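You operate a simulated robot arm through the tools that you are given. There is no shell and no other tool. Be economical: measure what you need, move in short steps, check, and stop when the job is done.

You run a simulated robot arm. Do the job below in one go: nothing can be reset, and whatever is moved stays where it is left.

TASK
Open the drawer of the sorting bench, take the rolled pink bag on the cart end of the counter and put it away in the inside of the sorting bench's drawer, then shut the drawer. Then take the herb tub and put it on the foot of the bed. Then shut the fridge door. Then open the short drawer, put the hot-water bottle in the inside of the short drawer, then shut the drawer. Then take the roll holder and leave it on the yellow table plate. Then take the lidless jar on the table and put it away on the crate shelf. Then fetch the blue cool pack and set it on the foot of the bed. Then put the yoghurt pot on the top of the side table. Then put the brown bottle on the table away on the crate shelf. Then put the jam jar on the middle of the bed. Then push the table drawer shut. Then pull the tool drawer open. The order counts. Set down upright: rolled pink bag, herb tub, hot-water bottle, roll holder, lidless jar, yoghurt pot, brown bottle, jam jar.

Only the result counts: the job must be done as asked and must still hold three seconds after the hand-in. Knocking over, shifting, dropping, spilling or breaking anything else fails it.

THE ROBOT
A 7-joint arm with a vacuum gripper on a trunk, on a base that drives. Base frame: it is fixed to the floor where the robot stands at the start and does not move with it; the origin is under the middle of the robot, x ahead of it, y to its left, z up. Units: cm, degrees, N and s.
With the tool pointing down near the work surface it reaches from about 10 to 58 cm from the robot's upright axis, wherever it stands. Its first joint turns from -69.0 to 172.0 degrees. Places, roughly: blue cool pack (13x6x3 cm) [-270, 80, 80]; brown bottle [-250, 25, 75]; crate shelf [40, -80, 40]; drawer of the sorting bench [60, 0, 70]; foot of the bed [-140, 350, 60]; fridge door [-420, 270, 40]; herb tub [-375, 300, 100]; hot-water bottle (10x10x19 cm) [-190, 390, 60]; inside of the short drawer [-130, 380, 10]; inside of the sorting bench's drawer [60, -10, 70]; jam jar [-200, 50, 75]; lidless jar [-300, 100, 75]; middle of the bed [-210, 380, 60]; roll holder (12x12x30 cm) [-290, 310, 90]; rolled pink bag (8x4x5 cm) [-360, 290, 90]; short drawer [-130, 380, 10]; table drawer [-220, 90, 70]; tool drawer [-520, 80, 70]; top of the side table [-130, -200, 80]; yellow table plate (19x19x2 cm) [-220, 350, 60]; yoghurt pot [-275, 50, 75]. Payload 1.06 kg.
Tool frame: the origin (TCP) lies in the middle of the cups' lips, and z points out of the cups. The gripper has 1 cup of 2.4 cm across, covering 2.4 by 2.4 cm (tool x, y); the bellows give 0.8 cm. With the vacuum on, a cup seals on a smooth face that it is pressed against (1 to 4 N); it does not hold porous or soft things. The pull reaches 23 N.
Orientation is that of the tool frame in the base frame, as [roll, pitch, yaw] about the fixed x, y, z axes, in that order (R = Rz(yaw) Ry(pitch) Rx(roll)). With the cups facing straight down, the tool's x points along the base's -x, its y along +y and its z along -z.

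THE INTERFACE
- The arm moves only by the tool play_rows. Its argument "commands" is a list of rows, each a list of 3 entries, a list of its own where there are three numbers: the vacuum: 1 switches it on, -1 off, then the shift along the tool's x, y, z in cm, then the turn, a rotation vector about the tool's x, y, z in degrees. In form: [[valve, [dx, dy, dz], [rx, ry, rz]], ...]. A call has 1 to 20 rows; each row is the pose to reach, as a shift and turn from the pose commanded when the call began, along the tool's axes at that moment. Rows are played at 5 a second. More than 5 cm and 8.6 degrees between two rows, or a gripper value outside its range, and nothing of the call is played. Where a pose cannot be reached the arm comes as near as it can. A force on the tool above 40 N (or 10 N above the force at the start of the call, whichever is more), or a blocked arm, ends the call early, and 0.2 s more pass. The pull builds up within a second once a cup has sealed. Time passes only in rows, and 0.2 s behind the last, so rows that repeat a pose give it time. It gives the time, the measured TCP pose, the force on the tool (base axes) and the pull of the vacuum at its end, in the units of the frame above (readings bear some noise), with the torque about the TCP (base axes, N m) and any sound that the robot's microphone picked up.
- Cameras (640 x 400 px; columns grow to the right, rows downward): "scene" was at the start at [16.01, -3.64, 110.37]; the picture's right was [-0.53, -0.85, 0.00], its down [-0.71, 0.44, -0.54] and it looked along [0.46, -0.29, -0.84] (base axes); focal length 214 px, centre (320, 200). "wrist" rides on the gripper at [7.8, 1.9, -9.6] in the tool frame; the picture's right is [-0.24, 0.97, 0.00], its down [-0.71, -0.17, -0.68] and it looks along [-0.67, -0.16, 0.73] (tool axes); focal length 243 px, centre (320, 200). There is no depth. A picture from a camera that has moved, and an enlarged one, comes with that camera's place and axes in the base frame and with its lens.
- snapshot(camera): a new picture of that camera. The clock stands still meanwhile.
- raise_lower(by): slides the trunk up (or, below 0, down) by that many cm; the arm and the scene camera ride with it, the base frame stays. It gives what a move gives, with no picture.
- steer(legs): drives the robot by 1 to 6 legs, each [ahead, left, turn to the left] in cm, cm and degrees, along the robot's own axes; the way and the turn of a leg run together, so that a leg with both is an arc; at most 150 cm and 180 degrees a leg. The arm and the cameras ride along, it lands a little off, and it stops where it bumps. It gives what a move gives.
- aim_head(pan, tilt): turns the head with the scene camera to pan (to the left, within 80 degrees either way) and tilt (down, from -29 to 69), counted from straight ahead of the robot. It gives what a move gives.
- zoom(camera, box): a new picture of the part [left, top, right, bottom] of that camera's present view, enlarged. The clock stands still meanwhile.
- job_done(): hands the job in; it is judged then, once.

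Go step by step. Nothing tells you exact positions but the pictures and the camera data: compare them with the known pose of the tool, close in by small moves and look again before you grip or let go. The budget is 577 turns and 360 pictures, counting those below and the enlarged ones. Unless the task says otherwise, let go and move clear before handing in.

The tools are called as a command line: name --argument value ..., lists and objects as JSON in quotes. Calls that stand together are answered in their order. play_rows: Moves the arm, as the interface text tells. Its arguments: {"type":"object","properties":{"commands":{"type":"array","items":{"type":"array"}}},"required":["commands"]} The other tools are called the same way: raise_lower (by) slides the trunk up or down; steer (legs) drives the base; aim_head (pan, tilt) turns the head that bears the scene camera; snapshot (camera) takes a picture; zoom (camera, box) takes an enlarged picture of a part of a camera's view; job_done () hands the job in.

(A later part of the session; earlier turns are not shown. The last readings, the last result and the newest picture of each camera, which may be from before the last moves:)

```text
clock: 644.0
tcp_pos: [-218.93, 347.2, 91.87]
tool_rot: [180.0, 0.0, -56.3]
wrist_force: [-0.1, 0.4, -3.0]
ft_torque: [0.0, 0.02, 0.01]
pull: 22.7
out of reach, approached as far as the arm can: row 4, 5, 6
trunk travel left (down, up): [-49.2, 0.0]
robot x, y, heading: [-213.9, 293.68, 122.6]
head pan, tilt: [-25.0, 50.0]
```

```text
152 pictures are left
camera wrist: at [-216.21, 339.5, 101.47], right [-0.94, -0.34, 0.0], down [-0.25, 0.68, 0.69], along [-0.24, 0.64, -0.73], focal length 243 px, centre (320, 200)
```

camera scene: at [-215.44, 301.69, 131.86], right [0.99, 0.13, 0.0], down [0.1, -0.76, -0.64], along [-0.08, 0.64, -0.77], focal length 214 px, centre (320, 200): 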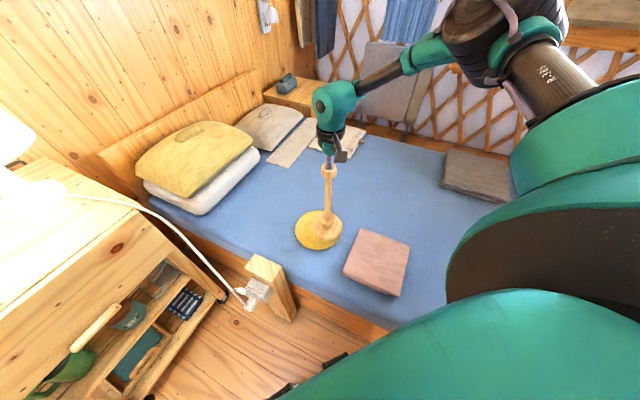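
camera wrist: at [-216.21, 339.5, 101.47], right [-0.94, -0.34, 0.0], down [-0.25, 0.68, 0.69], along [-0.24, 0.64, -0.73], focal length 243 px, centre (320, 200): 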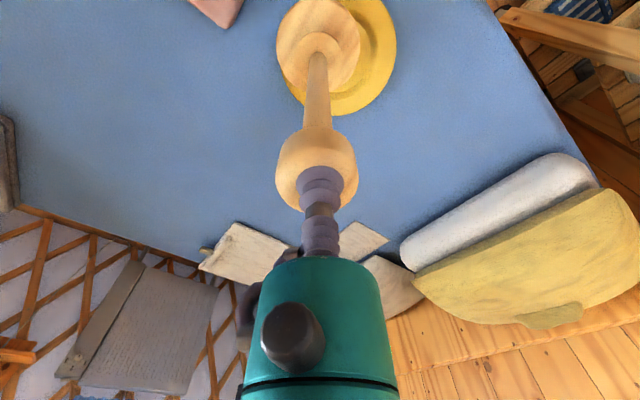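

steer --legs '[[3.5, 1.4, 0]]'

raise_lower --by -4

snapshot --camera "scene"

snapshot --camera "wrist"

```text
clock: 644.9
tcp_pos: [-221.99, 349.33, 91.9]
tool_rot: [-180.0, 0.0, -56.3]
wrist_force: [-0.6, -0.1, -3.4]
ft_torque: [-0.01, 0.01, 0.01]
pull: 23.1
trunk travel left (down, up): [-49.2, 0.0]
robot x, y, heading: [-217.6, 296.16, 122.3]
head pan, tilt: [-25.0, 50.0]
```

```text
clock: 645.7
tcp_pos: [-221.89, 349.4, 87.74]
tool_rot: [-179.9, -0.1, -56.2]
wrist_force: [0.0, 0.1, -1.4]
ft_torque: [-0.11, -0.05, -0.01]
pull: 22.9
trunk travel left (down, up): [-45.2, 4.0]
robot x, y, heading: [-217.38, 295.84, 122.6]
head pan, tilt: [-25.0, 50.0]
```

```text
151 pictures are left
camera scene: at [-220.84, 307.52, 127.68], right [0.99, 0.13, 0.0], down [0.1, -0.76, -0.64], along [-0.08, 0.64, -0.77], focal length 214 px, centre (320, 200)
```

scene: 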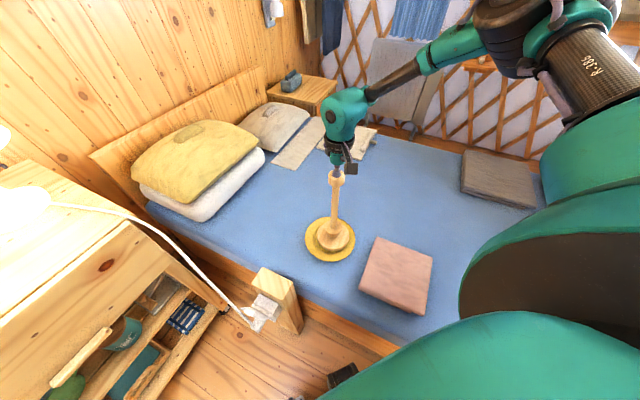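

```text
150 pictures are left
camera wrist: at [-219.26, 341.7, 97.33], right [-0.94, -0.34, 0.0], down [-0.25, 0.68, 0.68], along [-0.24, 0.64, -0.73], focal length 243 px, centre (320, 200)
```

wrist: 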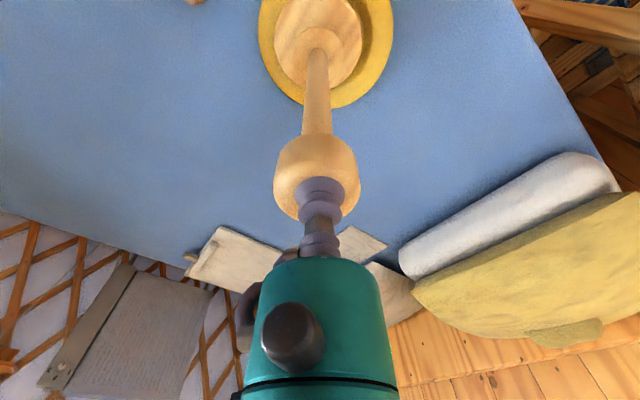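

play_rows --commands '[[1, [0, 0, -1], [0, 0, 0]], [1, [0.14, 0.7, -1], [0, 0, 0]], [1, [0.14, 0.7, 0], [0, 0, 0]], [1, [0.14, 0.7, 0.6], [0, 0, 0]]]'

zoom --camera "scene" --box '[270, 190, 400, 280]'

```text
clock: 646.7
tcp_pos: [-222.53, 348.72, 87.6]
tool_rot: [-180.0, 0.4, -56.3]
wrist_force: [2.7, -2.2, 13.7]
ft_torque: [0.01, -0.02, 0.01]
pull: 22.7
trunk travel left (down, up): [-45.2, 4.0]
robot x, y, heading: [-217.55, 296.1, 122.4]
head pan, tilt: [-25.0, 50.0]
```

```text
4.44 times, centred on (335, 235) of scene
camera zoom: at [-220.73, 307.23, 127.8], right [0.99, 0.13, 0.0], down [0.1, -0.76, -0.64], along [-0.08, 0.64, -0.77], focal length 953 px, centre (253, 44)
```

zoom: 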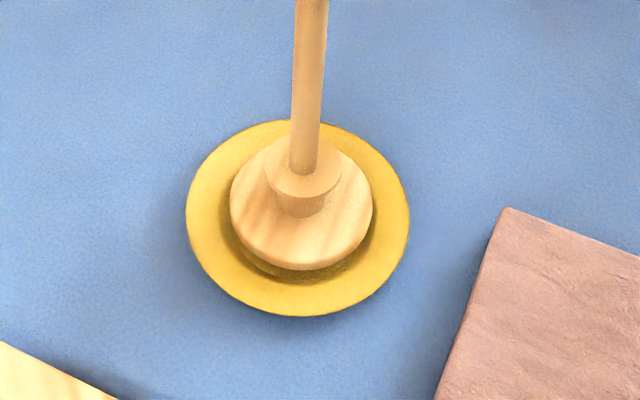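

The holder stands on the plate. Releasing.

play_rows --commands '[[-1, [0, 0, -0.3], [0, 0, 0]], [-1, [0, 0, -0.3], [0, 0, 0]], [-1, [0, 0, -0.3], [0, 0, 0]], [-1, [0, 0, -0.3], [0, 0, 0]], [-1, [0, 0, -0.3], [0, 0, 0]], [-1, [0, 0, -1.2], [0, 0, 0]], [-1, [0, 0, -4], [0, 0, 0]], [-1, [0, 0, -8], [0, 0, 0]]]'

raise_lower --by 4

snapshot --camera "scene"

```text
clock: 648.5
tcp_pos: [-222.46, 348.76, 95.33]
tool_rot: [179.9, 0.1, -56.3]
wrist_force: [-0.8, -0.8, 0.1]
ft_torque: [0.03, 0.0, 0.0]
pull: 0.1
trunk travel left (down, up): [-45.2, 4.0]
robot x, y, heading: [-217.39, 295.85, 122.6]
head pan, tilt: [-25.0, 50.0]
```

```text
clock: 649.3
tcp_pos: [-222.4, 348.87, 99.29]
tool_rot: [-180.0, 0.0, -56.2]
wrist_force: [-0.3, 0.6, -0.1]
ft_torque: [0.0, 0.03, 0.02]
pull: 0.0
trunk travel left (down, up): [-49.2, 0.0]
robot x, y, heading: [-217.13, 296.11, 122.6]
head pan, tilt: [-25.0, 50.0]
```

```text
148 pictures are left
camera scene: at [-218.49, 303.84, 131.87], right [0.99, 0.13, 0.0], down [0.1, -0.76, -0.64], along [-0.08, 0.64, -0.77], focal length 214 px, centre (320, 200)
```

scene: 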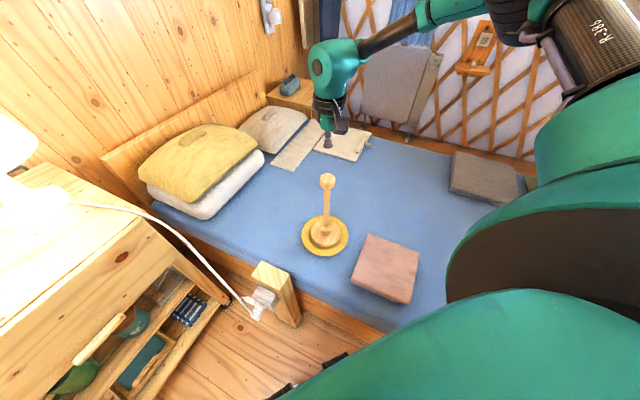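

The roll holder is set on the plate. Next is the lidless jar on the table. I'll back out and turn to the table.

steer --legs '[[-34, 49, 0], [-15, 35, 0]]'

steer --legs '[[0, 0, 140]]'

aim_head --pan 0 --tilt 25

snapshot --camera "scene"

```text
clock: 654.7
tcp_pos: [-267.33, 262.31, 99.46]
tool_rot: [-179.9, 0.1, -56.5]
wrist_force: [0.0, 0.1, 0.8]
ft_torque: [0.0, -0.02, 0.0]
pull: 0.0
trunk travel left (down, up): [-49.2, 0.0]
robot x, y, heading: [-262.71, 209.83, 122.5]
head pan, tilt: [-25.0, 50.0]
```

```text
clock: 660.8
tcp_pos: [-293.64, 166.76, 99.44]
tool_rot: [180.0, 0.1, 82.3]
wrist_force: [-0.4, -0.3, -0.3]
ft_torque: [0.03, 0.03, -0.01]
pull: 0.1
trunk travel left (down, up): [-49.2, 0.0]
robot x, y, heading: [-262.71, 209.78, -98.9]
head pan, tilt: [-25.0, 50.0]
```

```text
clock: 661.7
tcp_pos: [-293.48, 166.75, 99.33]
tool_rot: [180.0, 0.1, 82.3]
wrist_force: [0.2, 0.0, 0.2]
ft_torque: [-0.01, 0.0, -0.04]
pull: 0.1
trunk travel left (down, up): [-49.2, 0.0]
robot x, y, heading: [-262.56, 209.9, -99.0]
head pan, tilt: [0.0, 25.0]
```

```text
147 pictures are left
camera scene: at [-263.88, 200.6, 135.61], right [-0.99, 0.15, 0.0], down [0.07, 0.42, -0.91], along [-0.14, -0.9, -0.42], focal length 214 px, centre (320, 200)
```

scene: 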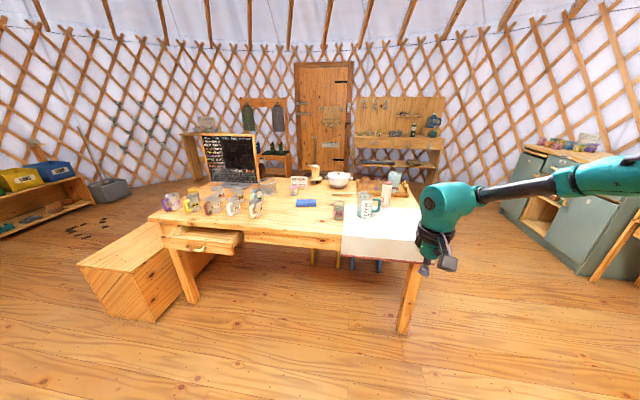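

zoom --camera "scene" --box '[140, 160, 300, 260]'

zoom --camera "scene" --box '[270, 160, 430, 260]'

```text
4.00 times, centred on (220, 210) of scene
camera zoom: at [-263.88, 200.6, 135.61], right [-0.99, 0.15, 0.0], down [0.07, 0.42, -0.91], along [-0.14, -0.9, -0.42], focal length 858 px, centre (720, 160)
```

zoom: 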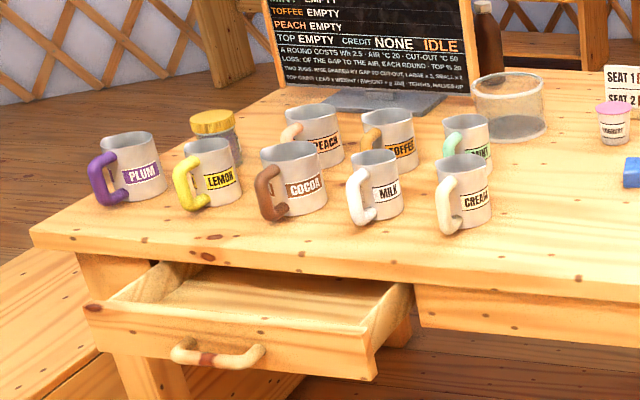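

```text
4.00 times, centred on (350, 210) of scene
camera zoom: at [-263.88, 200.6, 135.61], right [-0.99, 0.15, 0.0], down [0.07, 0.42, -0.91], along [-0.14, -0.9, -0.42], focal length 858 px, centre (200, 160)
```

zoom: 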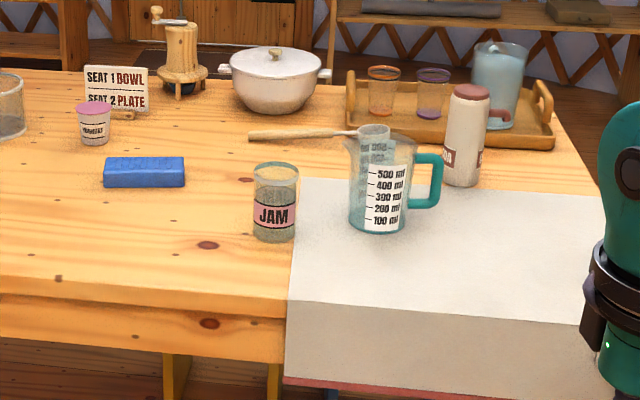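

I can identify everything: the lidless glass jar (label JAM) near the white runner, the yoghurt pot, blue pack, brown bottle behind the chalkboard and the yellow-lidded jam jar behind the mugs. The lidless jar must be gripped on its side, so I'll level the tool here.

steer --legs '[[0, 0, -12]]'

play_rows --commands '[[-1, [0, 1, -4], [0, 0, 0]], [-1, [0, 2, -8], [0, 0, 0]], [-1, [0, 3, -12], [0, 0, 0]], [-1, [-0.5, 4, -14], [0, -8, 0]], [-1, [-1, 4, -15], [0, -16, 0]], [-1, [-1.5, 4, -16], [0, -24, 0]], [-1, [-2, 4, -17], [0, -32, 0]], [-1, [-2.5, 4, -17], [0, -40, 0]], [-1, [-3, 4, -17], [0, -48, 0]], [-1, [-3.5, 4, -17], [0, -56, 0]], [-1, [-4, 4, -17], [0, -64, 0]], [-1, [-4, 4, -17], [0, -72, 0]], [-1, [-4, 4, -17], [0, -80, 0]], [-1, [-4, 4, -17], [0, -88, 0]], [-1, [-4, 4, -17], [0, -90, 0]]]'

raise_lower --by -37

```text
clock: 662.9
tcp_pos: [-301.83, 174.33, 99.44]
tool_rot: [180.0, 0.1, 70.3]
wrist_force: [0.6, -1.1, 0.2]
ft_torque: [0.03, 0.02, -0.02]
pull: 0.1
trunk travel left (down, up): [-49.2, 0.0]
robot x, y, heading: [-262.06, 209.68, -110.9]
head pan, tilt: [0.0, 25.0]
```

```text
clock: 666.1
tcp_pos: [-299.33, 169.17, 116.41]
tool_rot: [179.6, 80.1, 69.9]
wrist_force: [-1.2, 0.5, -0.5]
ft_torque: [0.03, 0.01, 0.0]
pull: 0.0
out of reach, approached as far as the arm can: row 14, 15
trunk travel left (down, up): [-49.2, 0.0]
robot x, y, heading: [-262.41, 209.91, -110.9]
head pan, tilt: [0.0, 25.0]
```

```text
clock: 669.7
tcp_pos: [-299.6, 168.6, 78.22]
tool_rot: [179.8, 78.8, 70.1]
wrist_force: [-0.3, 0.0, -0.2]
ft_torque: [-0.01, 0.04, -0.02]
pull: 0.2
trunk travel left (down, up): [-12.2, 37.0]
robot x, y, heading: [-262.2, 209.37, -111.0]
head pan, tilt: [0.0, 25.0]
```

play_rows --commands '[[-1, [-1, 0, 0], [0, -4, 0]], [-1, [-2, 0, 0], [0, -8, 0]], [-1, [-2.5, 0, 0], [0, -11, 0]]]'

aim_head --pan 0 --tilt 15

snapshot --camera "scene"

```text
clock: 670.5
tcp_pos: [-299.54, 168.5, 78.25]
tool_rot: [179.7, 78.8, 70.0]
wrist_force: [-0.4, 1.0, 0.1]
ft_torque: [0.0, 0.03, 0.02]
pull: 0.0
out of reach, approached as far as the arm can: row 1, 2, 3
trunk travel left (down, up): [-12.2, 37.0]
robot x, y, heading: [-262.6, 210.05, -111.0]
head pan, tilt: [0.0, 25.0]
```

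```text
clock: 671.2
tcp_pos: [-299.47, 168.53, 78.2]
tool_rot: [179.8, 78.7, 70.0]
wrist_force: [0.8, 0.0, 0.5]
ft_torque: [-0.02, -0.01, 0.03]
pull: 0.2
trunk travel left (down, up): [-12.2, 37.0]
robot x, y, heading: [-262.22, 209.68, -110.9]
head pan, tilt: [0.0, 15.0]
```

```text
144 pictures are left
camera scene: at [-271.27, 186.58, 97.82], right [-0.93, 0.36, 0.0], down [0.09, 0.24, -0.97], along [-0.34, -0.9, -0.26], focal length 214 px, centre (320, 200)
```

scene: 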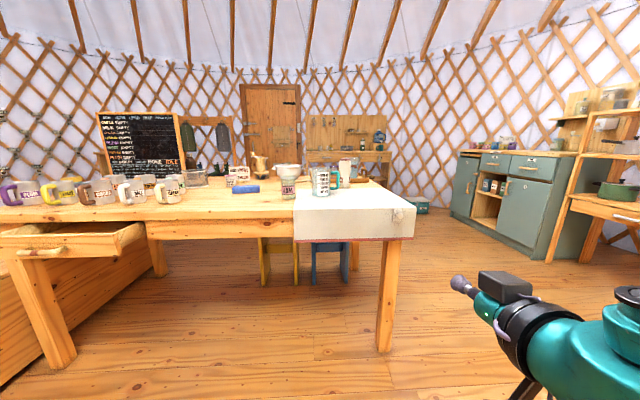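

play_rows --commands '[[-1, [1, 3, -1], [0, 0, 0]], [-1, [2, 6, -2], [0, -2, 0]], [-1, [2, 9, -3], [0, -6, 0]], [-1, [2, 9, -3], [0, -10, 0]]]'

```text
clock: 672.2
tcp_pos: [-289.98, 166.52, 77.5]
tool_rot: [179.1, 84.9, 69.1]
wrist_force: [-0.7, 1.3, 0.0]
ft_torque: [0.01, -0.01, -0.02]
pull: 0.1
out of reach, approached as far as the arm can: row 1, 2, 3, 4
trunk travel left (down, up): [-12.2, 37.0]
robot x, y, heading: [-262.09, 209.53, -110.9]
head pan, tilt: [0.0, 15.0]
```

steer --legs '[[40, 25, 0]]'

aim_head --pan -15 --tilt 20

snapshot --camera "scene"

snapshot --camera "wrist"

```text
clock: 675.0
tcp_pos: [-281.11, 120.0, 77.47]
tool_rot: [179.3, 84.7, 69.7]
wrist_force: [-0.2, 0.3, 0.5]
ft_torque: [0.03, 0.0, -0.04]
pull: 0.0
trunk travel left (down, up): [-12.2, 37.0]
robot x, y, heading: [-253.41, 163.44, -110.8]
head pan, tilt: [0.0, 15.0]
```

```text
clock: 675.8
tcp_pos: [-281.04, 120.08, 77.43]
tool_rot: [179.5, 84.7, 69.7]
wrist_force: [-0.1, -0.7, -1.3]
ft_torque: [-0.01, 0.01, -0.01]
pull: 0.0
trunk travel left (down, up): [-12.2, 37.0]
robot x, y, heading: [-253.39, 163.42, -110.7]
head pan, tilt: [-15.0, 20.0]
```

```text
143 pictures are left
camera scene: at [-264.42, 141.41, 97.01], right [-0.81, 0.58, 0.0], down [0.2, 0.28, -0.94], along [-0.55, -0.76, -0.34], focal length 214 px, centre (320, 200)
```

scene: 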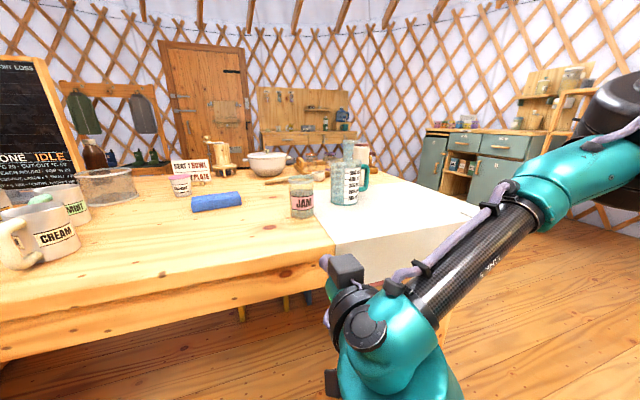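

```text
142 pictures are left
camera wrist: at [-275.83, 128.89, 70.52], right [0.91, -0.35, 0.24], down [0.05, 0.64, 0.77], along [-0.42, -0.69, 0.6], focal length 243 px, centre (320, 200)
```

wrist: 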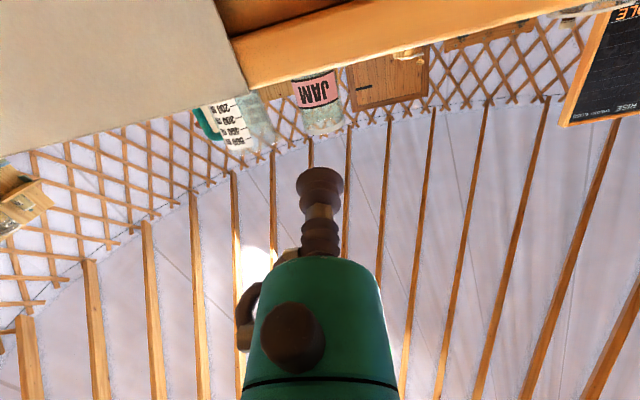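

The wrist camera hangs below the tool and would hit the table edge, so I'll roll the tool 90° to bring the camera sideways first, after backing off a little.

steer --legs '[[-12, 0, 0]]'

play_rows --commands '[[-1, [0, 0, 0], [0, 0, 8]], [-1, [0, 0, 0], [0, 0, 16]], [-1, [0, 0, 0], [0, 0, 24]], [-1, [0, 0, 0], [0, 0, 32]], [-1, [0, 0, 0], [0, 0, 40]], [-1, [0, 0, 0], [0, 0, 48]], [-1, [0, 0, 0], [0, 0, 56]], [-1, [0, 0, 0], [0, 0, 64]], [-1, [0, 0, 0], [0, 0, 72]], [-1, [0, 0, 0], [0, 0, 80]], [-1, [0, 0, 0], [0, 0, 88]], [-1, [0, 0, 0], [0, 0, 90]]]'

snapshot --camera "scene"

```text
clock: 677.0
tcp_pos: [-276.75, 131.1, 77.41]
tool_rot: [179.4, 84.8, 69.7]
wrist_force: [0.1, -0.3, -0.5]
ft_torque: [0.05, -0.02, -0.01]
pull: 0.1
trunk travel left (down, up): [-12.2, 37.0]
robot x, y, heading: [-249.37, 174.51, -111.0]
head pan, tilt: [-15.0, 20.0]
```

```text
clock: 679.6
tcp_pos: [-276.81, 131.14, 77.48]
tool_rot: [95.1, -0.1, -19.7]
wrist_force: [0.6, -0.2, -0.8]
ft_torque: [0.0, -0.03, 0.0]
pull: 0.1
trunk travel left (down, up): [-12.2, 37.0]
robot x, y, heading: [-249.4, 174.49, -110.5]
head pan, tilt: [-15.0, 20.0]
```

```text
141 pictures are left
camera scene: at [-260.18, 152.6, 97.01], right [-0.81, 0.58, 0.0], down [0.2, 0.28, -0.94], along [-0.55, -0.76, -0.34], focal length 214 px, centre (320, 200)
```

scene: 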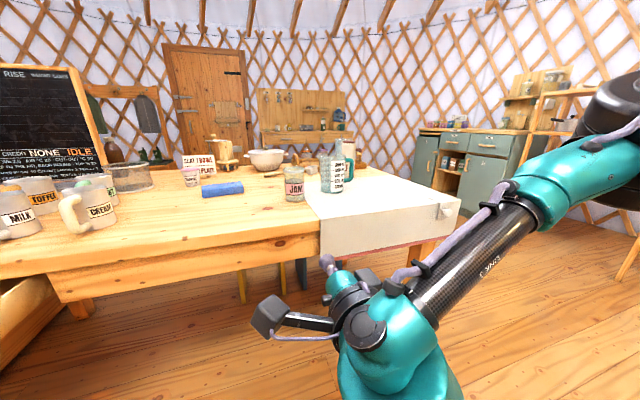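

play_rows --commands '[[-1, [0, 0, 0], [0, 0, 8]], [-1, [0, 0, 0], [0, 0, 16]], [-1, [0, 0, 0], [0, 0, 24]], [-1, [0, 0, 0], [0, 0, 32]], [-1, [0, 0, 0], [0, 0, 40]], [-1, [0, 0, 0], [0, 0, 48]], [-1, [0, 0, 0], [0, 0, 56]], [-1, [0, 0, 0], [0, 0, 64]], [-1, [0, 0, 0], [0, 0, 72]], [-1, [0, 0, 0], [0, 0, 80]], [-1, [0, 0, 0], [0, 0, 88]], [-1, [0, 0, 0], [0, 0, 90]]]'

snapshot --camera "wrist"

snapshot --camera "scene"

```text
clock: 682.2
tcp_pos: [-276.73, 131.19, 77.37]
tool_rot: [-178.3, -84.8, -111.4]
wrist_force: [-0.5, 0.3, 0.4]
ft_torque: [0.0, 0.0, 0.0]
pull: 0.0
trunk travel left (down, up): [-12.2, 37.0]
robot x, y, heading: [-249.38, 174.57, -110.9]
head pan, tilt: [-15.0, 20.0]
```

```text
140 pictures are left
camera wrist: at [-275.64, 140.02, 86.09], right [-0.91, 0.35, -0.24], down [0.41, 0.64, -0.64], along [-0.07, -0.68, -0.73], focal length 243 px, centre (320, 200)
```

wrist: 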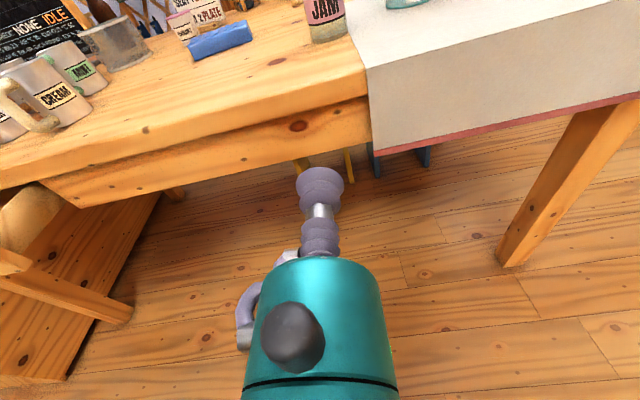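

```text
139 pictures are left
camera scene: at [-260.18, 152.6, 97.01], right [-0.81, 0.58, 0.0], down [0.2, 0.28, -0.94], along [-0.55, -0.76, -0.34], focal length 214 px, centre (320, 200)
```

scene: 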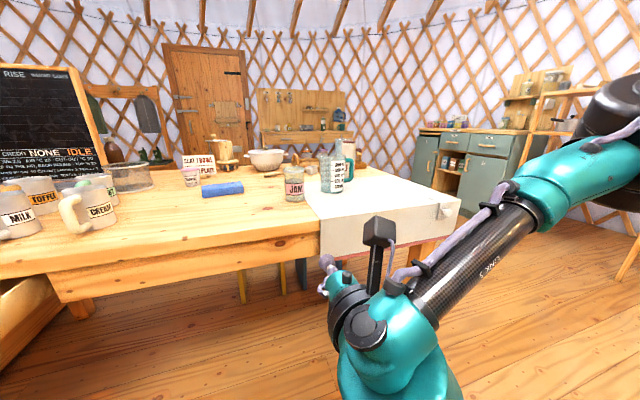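

The camera now sits on top of the tool. I'll raise 3 cm and drive in toward the jar, then check.

raise_lower --by 3

steer --legs '[[22, -0.8, 0]]'

snapshot --camera "wrist"

snapshot --camera "scene"

```text
clock: 683.0
tcp_pos: [-276.72, 131.2, 80.39]
tool_rot: [-179.5, -84.8, -110.3]
wrist_force: [-1.1, 0.5, 0.4]
ft_torque: [-0.01, 0.0, 0.01]
pull: 0.0
trunk travel left (down, up): [-15.2, 34.0]
robot x, y, heading: [-249.55, 174.66, -110.7]
head pan, tilt: [-15.0, 20.0]
```

```text
clock: 684.7
tcp_pos: [-285.13, 111.17, 80.37]
tool_rot: [-179.5, -84.9, -110.2]
wrist_force: [0.3, 0.2, -0.2]
ft_torque: [0.0, -0.04, -0.04]
pull: 0.0
trunk travel left (down, up): [-15.2, 34.0]
robot x, y, heading: [-257.85, 154.14, -110.7]
head pan, tilt: [-15.0, 20.0]
```

```text
138 pictures are left
camera wrist: at [-284.12, 119.81, 89.1], right [-0.91, 0.35, -0.23], down [0.41, 0.64, -0.64], along [-0.07, -0.68, -0.73], focal length 243 px, centre (320, 200)
```

wrist: 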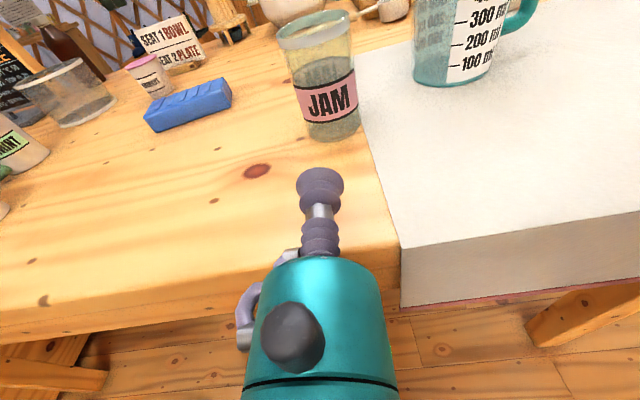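

```text
137 pictures are left
camera scene: at [-268.27, 133.46, 100.5], right [-0.81, 0.58, 0.0], down [0.2, 0.28, -0.94], along [-0.55, -0.76, -0.34], focal length 214 px, centre (320, 200)
```

scene: 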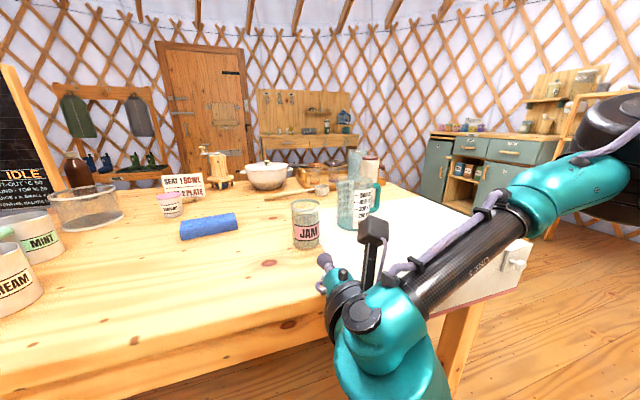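

raise_lower --by -2.5

steer --legs '[[12, 0, 0]]'

play_rows --commands '[[1, [0, 0, 0], [0, 0, 0]]]'

snapshot --camera "wrist"

```text
clock: 685.4
tcp_pos: [-285.18, 110.98, 78.07]
tool_rot: [-179.5, -85.0, -110.1]
wrist_force: [0.5, -0.4, 0.8]
ft_torque: [-0.04, 0.01, -0.04]
pull: 0.1
trunk travel left (down, up): [-12.7, 36.5]
robot x, y, heading: [-257.81, 154.44, -110.6]
head pan, tilt: [-15.0, 20.0]
```

```text
clock: 686.6
tcp_pos: [-289.41, 99.88, 78.08]
tool_rot: [-179.5, -84.8, -110.1]
wrist_force: [-0.3, 0.7, -0.2]
ft_torque: [0.01, 0.0, -0.01]
pull: 0.1
trunk travel left (down, up): [-12.7, 36.5]
robot x, y, heading: [-261.94, 143.02, -110.8]
head pan, tilt: [-15.0, 20.0]
```

```text
clock: 687.0
tcp_pos: [-289.46, 99.91, 77.99]
tool_rot: [-179.6, -84.9, -110.1]
wrist_force: [-0.4, 0.7, -0.5]
ft_torque: [-0.01, 0.01, 0.03]
pull: 0.0
trunk travel left (down, up): [-12.7, 36.5]
robot x, y, heading: [-261.51, 143.1, -110.5]
head pan, tilt: [-15.0, 20.0]
```

```text
136 pictures are left
camera wrist: at [-288.35, 108.66, 86.6], right [-0.91, 0.35, -0.23], down [0.41, 0.64, -0.64], along [-0.07, -0.68, -0.73], focal length 243 px, centre (320, 200)
```

wrist: 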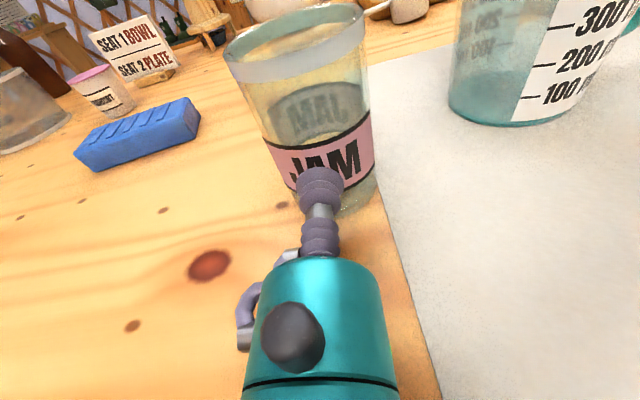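

steer --legs '[[3.2, 0, 0]]'

play_rows --commands '[[1, [0, 0, 0.5], [0, 0, 0]], [1, [0, 0, 0.9], [0, 0, 0]], [1, [0, 0, 1.3], [0, 0, 0]], [1, [0, 0, 1.7], [0, 0, 0]]]'

snapshot --camera "wrist"

```text
clock: 687.9
tcp_pos: [-290.63, 96.82, 77.73]
tool_rot: [-179.7, -84.9, -110.0]
wrist_force: [0.0, -0.6, 0.0]
ft_torque: [-0.08, 0.1, -0.03]
pull: 23.2
trunk travel left (down, up): [-12.7, 36.5]
robot x, y, heading: [-262.97, 140.33, -110.7]
head pan, tilt: [-15.0, 20.0]
```

```text
clock: 688.9
tcp_pos: [-291.2, 95.37, 77.93]
tool_rot: [-179.3, -85.0, -110.4]
wrist_force: [1.3, 3.2, 10.8]
ft_torque: [0.05, -0.01, -0.02]
pull: 22.8
trunk travel left (down, up): [-12.7, 36.5]
robot x, y, heading: [-263.27, 139.97, -111.1]
head pan, tilt: [-15.0, 20.0]
```

```text
135 pictures are left
camera wrist: at [-290.02, 104.17, 86.53], right [-0.91, 0.35, -0.24], down [0.41, 0.64, -0.65], along [-0.07, -0.68, -0.73], focal length 243 px, centre (320, 200)
```

wrist: 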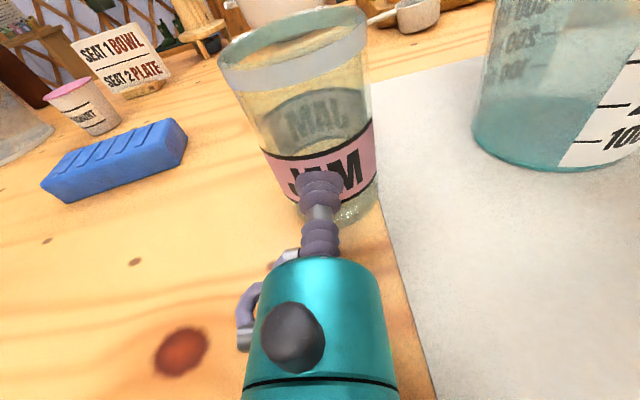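

Sealed on the jar's side. I'll lift with the trunk and back off.

raise_lower --by 12

snapshot --camera "wrist"

steer --legs '[[-45, 0, 0]]'

snapshot --camera "scene"

```text
clock: 690.4
tcp_pos: [-291.1, 95.22, 89.73]
tool_rot: [-179.9, -84.6, -109.9]
wrist_force: [-0.2, 0.7, -1.4]
ft_torque: [0.02, 0.0, -0.01]
pull: 22.8
trunk travel left (down, up): [-24.7, 24.5]
robot x, y, heading: [-263.25, 140.11, -110.7]
head pan, tilt: [-15.0, 20.0]
```

```text
134 pictures are left
camera wrist: at [-290.06, 104.07, 98.4], right [-0.91, 0.35, -0.23], down [0.41, 0.65, -0.64], along [-0.07, -0.68, -0.73], focal length 243 px, centre (320, 200)
```

wrist: 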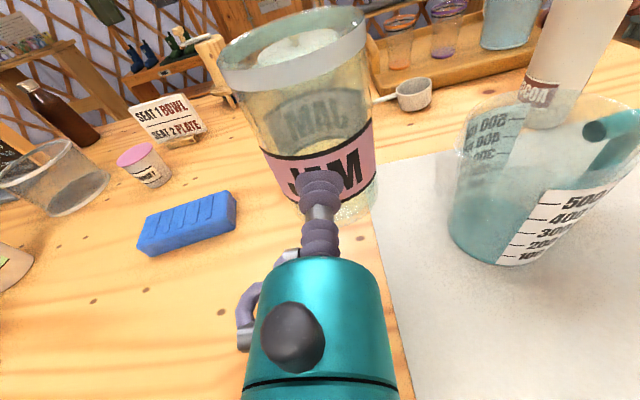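

```text
clock: 693.1
tcp_pos: [-275.06, 137.69, 89.8]
tool_rot: [-179.7, -84.8, -110.0]
wrist_force: [-0.4, 0.1, -2.0]
ft_torque: [0.03, 0.01, 0.01]
pull: 22.9
trunk travel left (down, up): [-24.7, 24.5]
robot x, y, heading: [-247.3, 182.77, -110.9]
head pan, tilt: [-15.0, 20.0]
```

```text
133 pictures are left
camera scene: at [-256.5, 164.53, 110.7], right [-0.81, 0.58, 0.0], down [0.2, 0.28, -0.94], along [-0.55, -0.76, -0.34], focal length 214 px, centre (320, 200)
```

scene: 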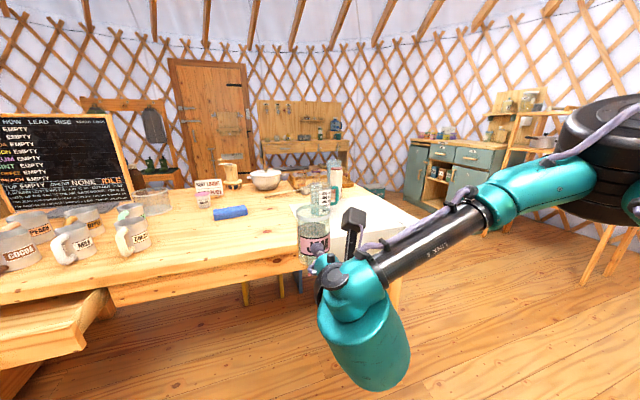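

steer --legs '[[0, 0, 98], [75, 0, 0], [75, 0, 0], [0, 0, -47], [80, 0, 0]]'

aim_head --pan 0 --tilt 25

snapshot --camera "scene"

```text
clock: 711.0
tcp_pos: [-47.44, 25.43, 89.74]
tool_rot: [-179.7, -84.8, -60.6]
wrist_force: [-0.3, 0.7, -2.3]
ft_torque: [0.02, 0.0, 0.03]
pull: 23.1
trunk travel left (down, up): [-24.7, 24.5]
robot x, y, heading: [-63.14, 75.58, -61.6]
head pan, tilt: [-15.0, 20.0]
```

```text
clock: 711.8
tcp_pos: [-47.44, 25.46, 89.73]
tool_rot: [-179.8, -84.8, -60.6]
wrist_force: [0.1, 0.4, -1.5]
ft_torque: [0.02, 0.0, -0.02]
pull: 22.9
trunk travel left (down, up): [-24.7, 24.5]
robot x, y, heading: [-63.33, 75.85, -61.3]
head pan, tilt: [0.0, 25.0]
```

```text
132 pictures are left
camera scene: at [-53.43, 58.06, 109.89], right [-0.88, -0.48, 0.0], down [-0.2, 0.37, -0.91], along [0.43, -0.8, -0.42], focal length 214 px, centre (320, 200)
```

scene: 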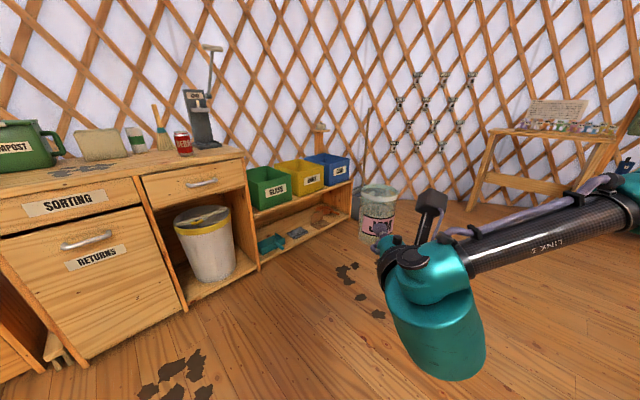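

zoom --camera "scene" --box '[240, 130, 380, 270]'

```text
2.86 times, centred on (310, 200) of scene
camera zoom: at [-53.43, 58.06, 109.89], right [-0.88, -0.48, 0.0], down [-0.2, 0.37, -0.91], along [0.43, -0.8, -0.42], focal length 613 px, centre (349, 200)
```

zoom: 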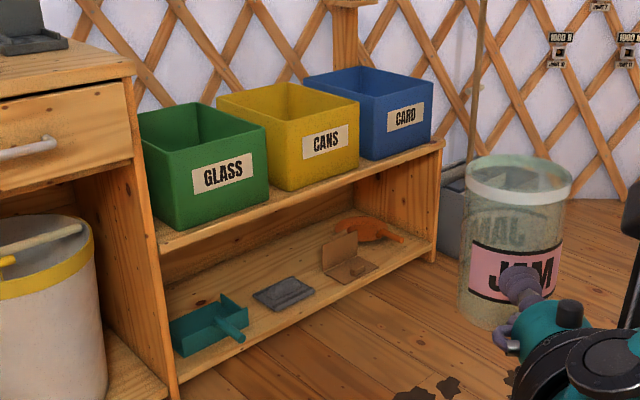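

I see the crate shelf (z≈40) with three crates; I need a closer look at the free strip. I'll move square in front of it.

steer --legs '[[0, 0, 43.5], [0, -108, 0], [40, 0, 0]]'

raise_lower --by 20

aim_head --pan 0 --tilt 40

snapshot --camera "scene"

```text
clock: 721.4
tcp_pos: [-11.8, -64.26, 89.84]
tool_rot: [-179.7, -84.8, -16.8]
wrist_force: [0.6, -0.4, -1.9]
ft_torque: [0.01, 0.02, 0.02]
pull: 23.0
trunk travel left (down, up): [-24.7, 24.5]
robot x, y, heading: [-58.25, -38.79, -17.7]
head pan, tilt: [0.0, 25.0]
```

```text
clock: 723.5
tcp_pos: [-12.92, -63.89, 114.2]
tool_rot: [174.2, -89.2, -10.8]
wrist_force: [-0.9, 0.2, -1.7]
ft_torque: [0.0, 0.04, 0.02]
pull: 22.6
trunk travel left (down, up): [-44.7, 4.5]
robot x, y, heading: [-58.48, -38.68, -17.6]
head pan, tilt: [0.0, 25.0]
```

```text
clock: 724.3
tcp_pos: [-12.99, -63.89, 114.19]
tool_rot: [174.6, -89.3, -11.1]
wrist_force: [-0.2, 0.2, -1.6]
ft_torque: [0.0, 0.02, 0.0]
pull: 22.6
trunk travel left (down, up): [-44.7, 4.5]
robot x, y, heading: [-58.26, -39.19, -17.7]
head pan, tilt: [0.0, 40.0]
```

```text
130 pictures are left
camera scene: at [-45.8, -42.59, 128.58], right [-0.3, -0.95, 0.0], down [-0.61, 0.19, -0.77], along [0.73, -0.23, -0.64], focal length 214 px, centre (320, 200)
```

scene: 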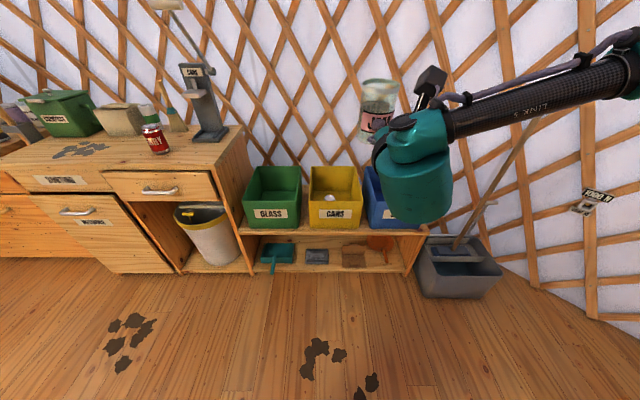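

zoom --camera "scene" --box '[235, 160, 435, 285]'

```text
3.20 times, centred on (335, 222) of scene
camera zoom: at [-45.8, -42.59, 128.58], right [-0.3, -0.95, 0.0], down [-0.61, 0.19, -0.77], along [0.73, -0.23, -0.64], focal length 686 px, centre (272, 128)
```

zoom: 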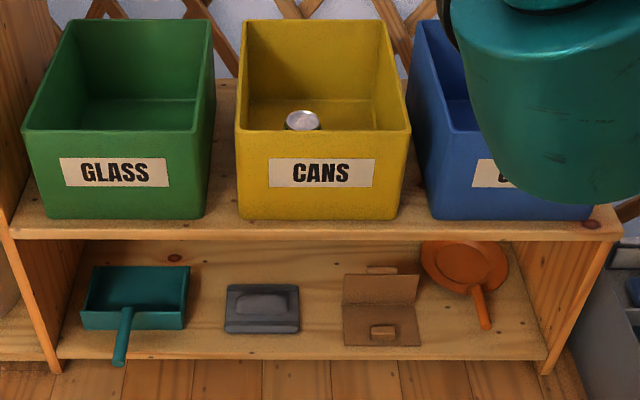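

steer --legs '[[22, 25, 0]]'

aim_head --pan -25 --tilt 50

snapshot --camera "scene"

```text
clock: 726.5
tcp_pos: [15.78, -46.95, 114.32]
tool_rot: [173.9, -89.3, -10.8]
wrist_force: [-0.3, 0.6, -1.0]
ft_torque: [0.03, -0.01, 0.0]
pull: 22.3
trunk travel left (down, up): [-44.7, 4.5]
robot x, y, heading: [-29.53, -21.59, -17.9]
head pan, tilt: [0.0, 40.0]
```

```text
clock: 727.4
tcp_pos: [15.69, -47.04, 114.37]
tool_rot: [175.4, -89.2, -12.0]
wrist_force: [-0.3, 0.2, -1.1]
ft_torque: [-0.01, 0.04, 0.01]
pull: 22.8
trunk travel left (down, up): [-44.7, 4.5]
robot x, y, heading: [-29.84, -21.59, -17.9]
head pan, tilt: [-25.0, 50.0]
```

```text
128 pictures are left
camera scene: at [-19.63, -28.22, 127.16], right [-0.68, -0.73, 0.0], down [-0.56, 0.52, -0.64], along [0.47, -0.44, -0.77], focal length 214 px, centre (320, 200)
```

scene: 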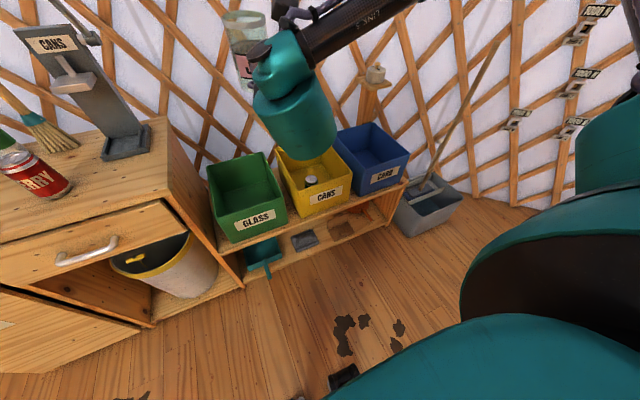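

zoom --camera "scene" --box '[195, 110, 425, 280]'

```text
2.35 times, centred on (310, 195) of scene
camera zoom: at [-19.63, -28.22, 127.16], right [-0.68, -0.73, 0.0], down [-0.56, 0.52, -0.64], along [0.47, -0.44, -0.77], focal length 505 px, centre (344, 212)
```

zoom: 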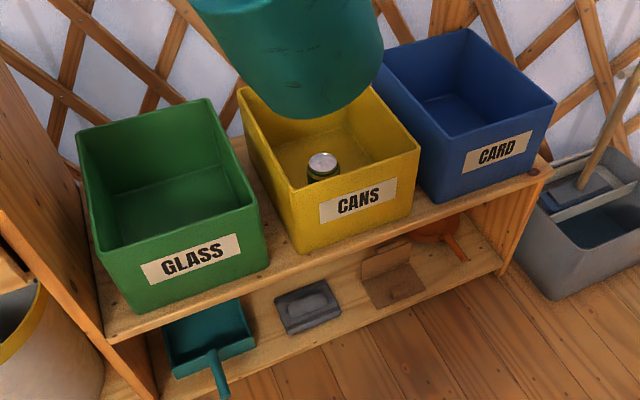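

steer --legs '[[0, -45, 0], [14, 0, 0]]'

aim_head --pan 10 --tilt 55

snapshot --camera "scene"

```text
clock: 731.0
tcp_pos: [15.29, -93.97, 114.17]
tool_rot: [175.5, -89.1, -12.2]
wrist_force: [-0.6, -1.0, -2.3]
ft_torque: [-0.01, 0.04, 0.02]
pull: 23.4
trunk travel left (down, up): [-44.7, 4.5]
robot x, y, heading: [-30.08, -68.16, -17.8]
head pan, tilt: [-25.0, 50.0]
```

```text
clock: 732.1
tcp_pos: [15.2, -93.88, 114.27]
tool_rot: [175.2, -89.3, -11.9]
wrist_force: [0.6, 0.4, -2.0]
ft_torque: [0.02, 0.03, -0.02]
pull: 22.8
trunk travel left (down, up): [-44.7, 4.5]
robot x, y, heading: [-29.95, -68.66, -17.8]
head pan, tilt: [10.0, 55.0]
```

```text
126 pictures are left
camera scene: at [-18.55, -70.9, 126.51], right [-0.14, -0.99, 0.0], down [-0.81, 0.11, -0.57], along [0.57, -0.08, -0.82], focal length 214 px, centre (320, 200)
```

scene: 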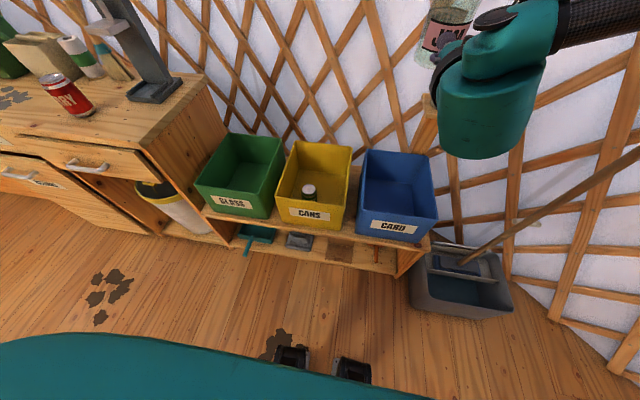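

zoom --camera "scene" --box '[190, 130, 450, 290]'

```text
2.46 times, centred on (320, 210) of scene
camera zoom: at [-18.55, -70.9, 126.51], right [-0.14, -0.99, 0.0], down [-0.81, 0.11, -0.57], along [0.57, -0.08, -0.82], focal length 528 px, centre (320, 175)
```

zoom: 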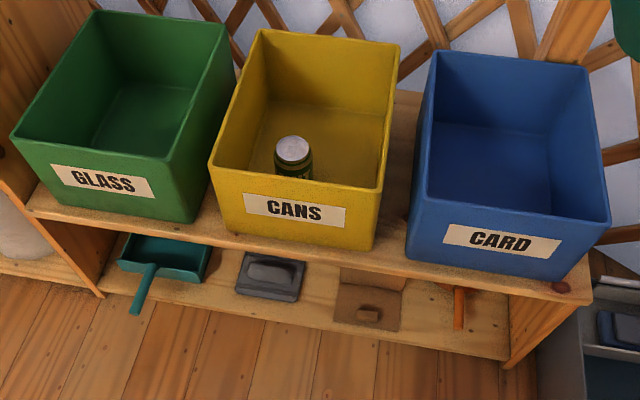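

There's no free board space for the jar, only the crates, whose walls are higher than my side grip allows; I'd better re-grip the jar near its rim. I'll set it down temporarily on the bare front corner of the sorting bench.

steer --legs '[[0, 82, 0]]'

raise_lower --by -13

aim_head --pan -20 --tilt 35

snapshot --camera "scene"

snapshot --camera "wrist"

```text
clock: 736.5
tcp_pos: [40.52, -15.06, 114.31]
tool_rot: [174.6, -89.3, -11.1]
wrist_force: [-0.3, 0.1, -1.1]
ft_torque: [0.0, -0.01, -0.02]
pull: 22.7
trunk travel left (down, up): [-44.7, 4.5]
robot x, y, heading: [-5.17, 9.79, -17.4]
head pan, tilt: [10.0, 55.0]
```

```text
clock: 738.0
tcp_pos: [40.37, -15.12, 101.24]
tool_rot: [176.4, -89.3, -12.9]
wrist_force: [-0.1, 0.7, -1.0]
ft_torque: [0.01, -0.01, 0.0]
pull: 23.0
trunk travel left (down, up): [-31.7, 17.5]
robot x, y, heading: [-5.24, 10.3, -17.6]
head pan, tilt: [10.0, 55.0]
```

```text
clock: 739.0
tcp_pos: [40.38, -14.97, 101.32]
tool_rot: [175.3, -89.3, -11.8]
wrist_force: [-0.3, 0.6, -2.1]
ft_torque: [0.0, -0.02, 0.0]
pull: 22.5
trunk travel left (down, up): [-31.7, 17.5]
robot x, y, heading: [-4.57, 10.18, -17.7]
head pan, tilt: [-20.0, 35.0]
```

```text
124 pictures are left
camera scene: at [11.19, 1.9, 115.11], right [-0.61, -0.79, 0.0], down [-0.46, 0.35, -0.82], along [0.65, -0.5, -0.57], focal length 214 px, centre (320, 200)
```

scene: 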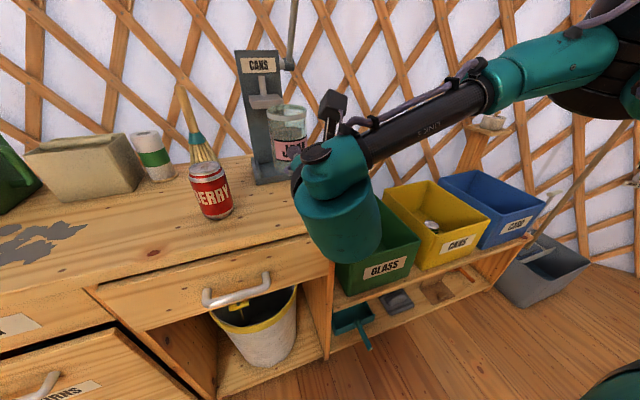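

```text
123 pictures are left
camera wrist: at [30.64, -14.25, 109.23], right [-0.28, -0.93, -0.23], down [-0.62, 0.36, -0.7], along [0.74, -0.05, -0.68], focal length 243 px, centre (320, 200)
```

wrist: 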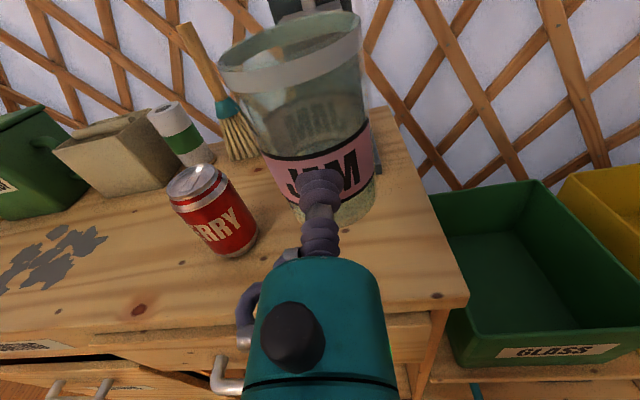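

play_rows --commands '[[1, [0, 0, 0], [0, -2.5, 0]], [1, [0, 0, 0], [0, -4.8, 0]]]'

raise_lower --by -6

raise_lower --by -2

snapshot --camera "wrist"

```text
clock: 739.6
tcp_pos: [40.24, -15.0, 101.27]
tool_rot: [179.0, -84.3, -15.6]
wrist_force: [-0.4, -0.4, -1.5]
ft_torque: [0.02, 0.03, -0.04]
pull: 23.0
trunk travel left (down, up): [-31.7, 17.5]
robot x, y, heading: [-5.04, 9.83, -17.7]
head pan, tilt: [-20.0, 35.0]
```

```text
clock: 740.6
tcp_pos: [40.35, -14.97, 95.29]
tool_rot: [179.3, -84.6, -15.9]
wrist_force: [-0.3, 0.0, -1.7]
ft_torque: [0.0, 0.06, 0.01]
pull: 23.3
trunk travel left (down, up): [-25.7, 23.5]
robot x, y, heading: [-5.18, 10.07, -17.5]
head pan, tilt: [-20.0, 35.0]
```

```text
clock: 741.3
tcp_pos: [40.49, -15.01, 93.25]
tool_rot: [179.6, -84.6, -16.2]
wrist_force: [-0.3, 0.7, -2.0]
ft_torque: [0.01, -0.01, -0.03]
pull: 23.1
trunk travel left (down, up): [-23.7, 25.5]
robot x, y, heading: [-5.09, 10.13, -17.6]
head pan, tilt: [-20.0, 35.0]
```

```text
122 pictures are left
camera wrist: at [31.3, -14.44, 102.0], right [-0.3, -0.93, -0.23], down [-0.67, 0.38, -0.64], along [0.68, -0.03, -0.73], focal length 243 px, centre (320, 200)
```

wrist: 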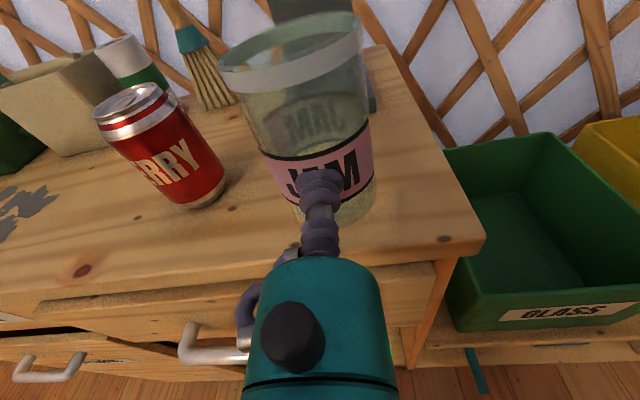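

raise_lower --by -2

raise_lower --by -1.5

raise_lower --by -1

```text
clock: 741.9
tcp_pos: [40.46, -15.09, 91.24]
tool_rot: [179.5, -84.5, -16.0]
wrist_force: [0.1, 0.0, -1.3]
ft_torque: [0.0, 0.05, -0.04]
pull: 23.1
trunk travel left (down, up): [-21.7, 27.5]
robot x, y, heading: [-5.11, 10.52, -17.4]
head pan, tilt: [-20.0, 35.0]
```

```text
clock: 742.6
tcp_pos: [40.3, -15.07, 89.8]
tool_rot: [179.6, -84.5, -16.2]
wrist_force: [-0.8, 0.3, -1.6]
ft_torque: [0.0, 0.02, -0.03]
pull: 23.4
trunk travel left (down, up): [-20.2, 29.0]
robot x, y, heading: [-4.7, 9.91, -17.2]
head pan, tilt: [-20.0, 35.0]
```

```text
clock: 743.1
tcp_pos: [40.27, -14.91, 88.87]
tool_rot: [179.9, -84.6, -16.5]
wrist_force: [-0.5, -1.2, 8.0]
ft_torque: [0.08, -0.08, 0.02]
pull: 23.1
trunk travel left (down, up): [-19.2, 30.0]
robot x, y, heading: [-5.47, 10.13, -17.4]
head pan, tilt: [-20.0, 35.0]
```

play_rows --commands '[[-1, [0, 0, 0], [0, 0, 0]], [-1, [0, 0, 0], [0, 0, 0]], [-1, [0, 0, 0], [0, 0, 0]], [-1, [0, 0, 0], [0, 0, 0]], [-1, [0, 0, -1], [0, 0, 0]], [-1, [0, 0, -3], [0, 0, 0]]]'

snapshot --camera "wrist"

```text
clock: 744.5
tcp_pos: [37.57, -14.22, 89.14]
tool_rot: [179.6, -84.5, -16.0]
wrist_force: [0.6, 0.4, -0.3]
ft_torque: [0.03, 0.02, -0.01]
pull: 0.0
trunk travel left (down, up): [-19.2, 30.0]
robot x, y, heading: [-5.11, 10.47, -17.6]
head pan, tilt: [-20.0, 35.0]
```

```text
121 pictures are left
camera wrist: at [28.4, -13.6, 97.77], right [-0.3, -0.93, -0.23], down [-0.67, 0.38, -0.64], along [0.68, -0.03, -0.73], focal length 243 px, centre (320, 200)
```

wrist: 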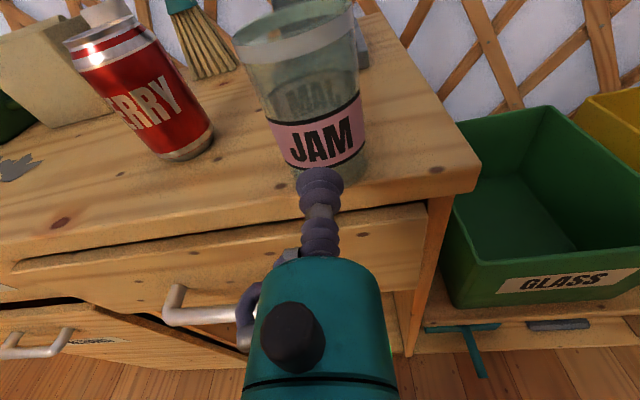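

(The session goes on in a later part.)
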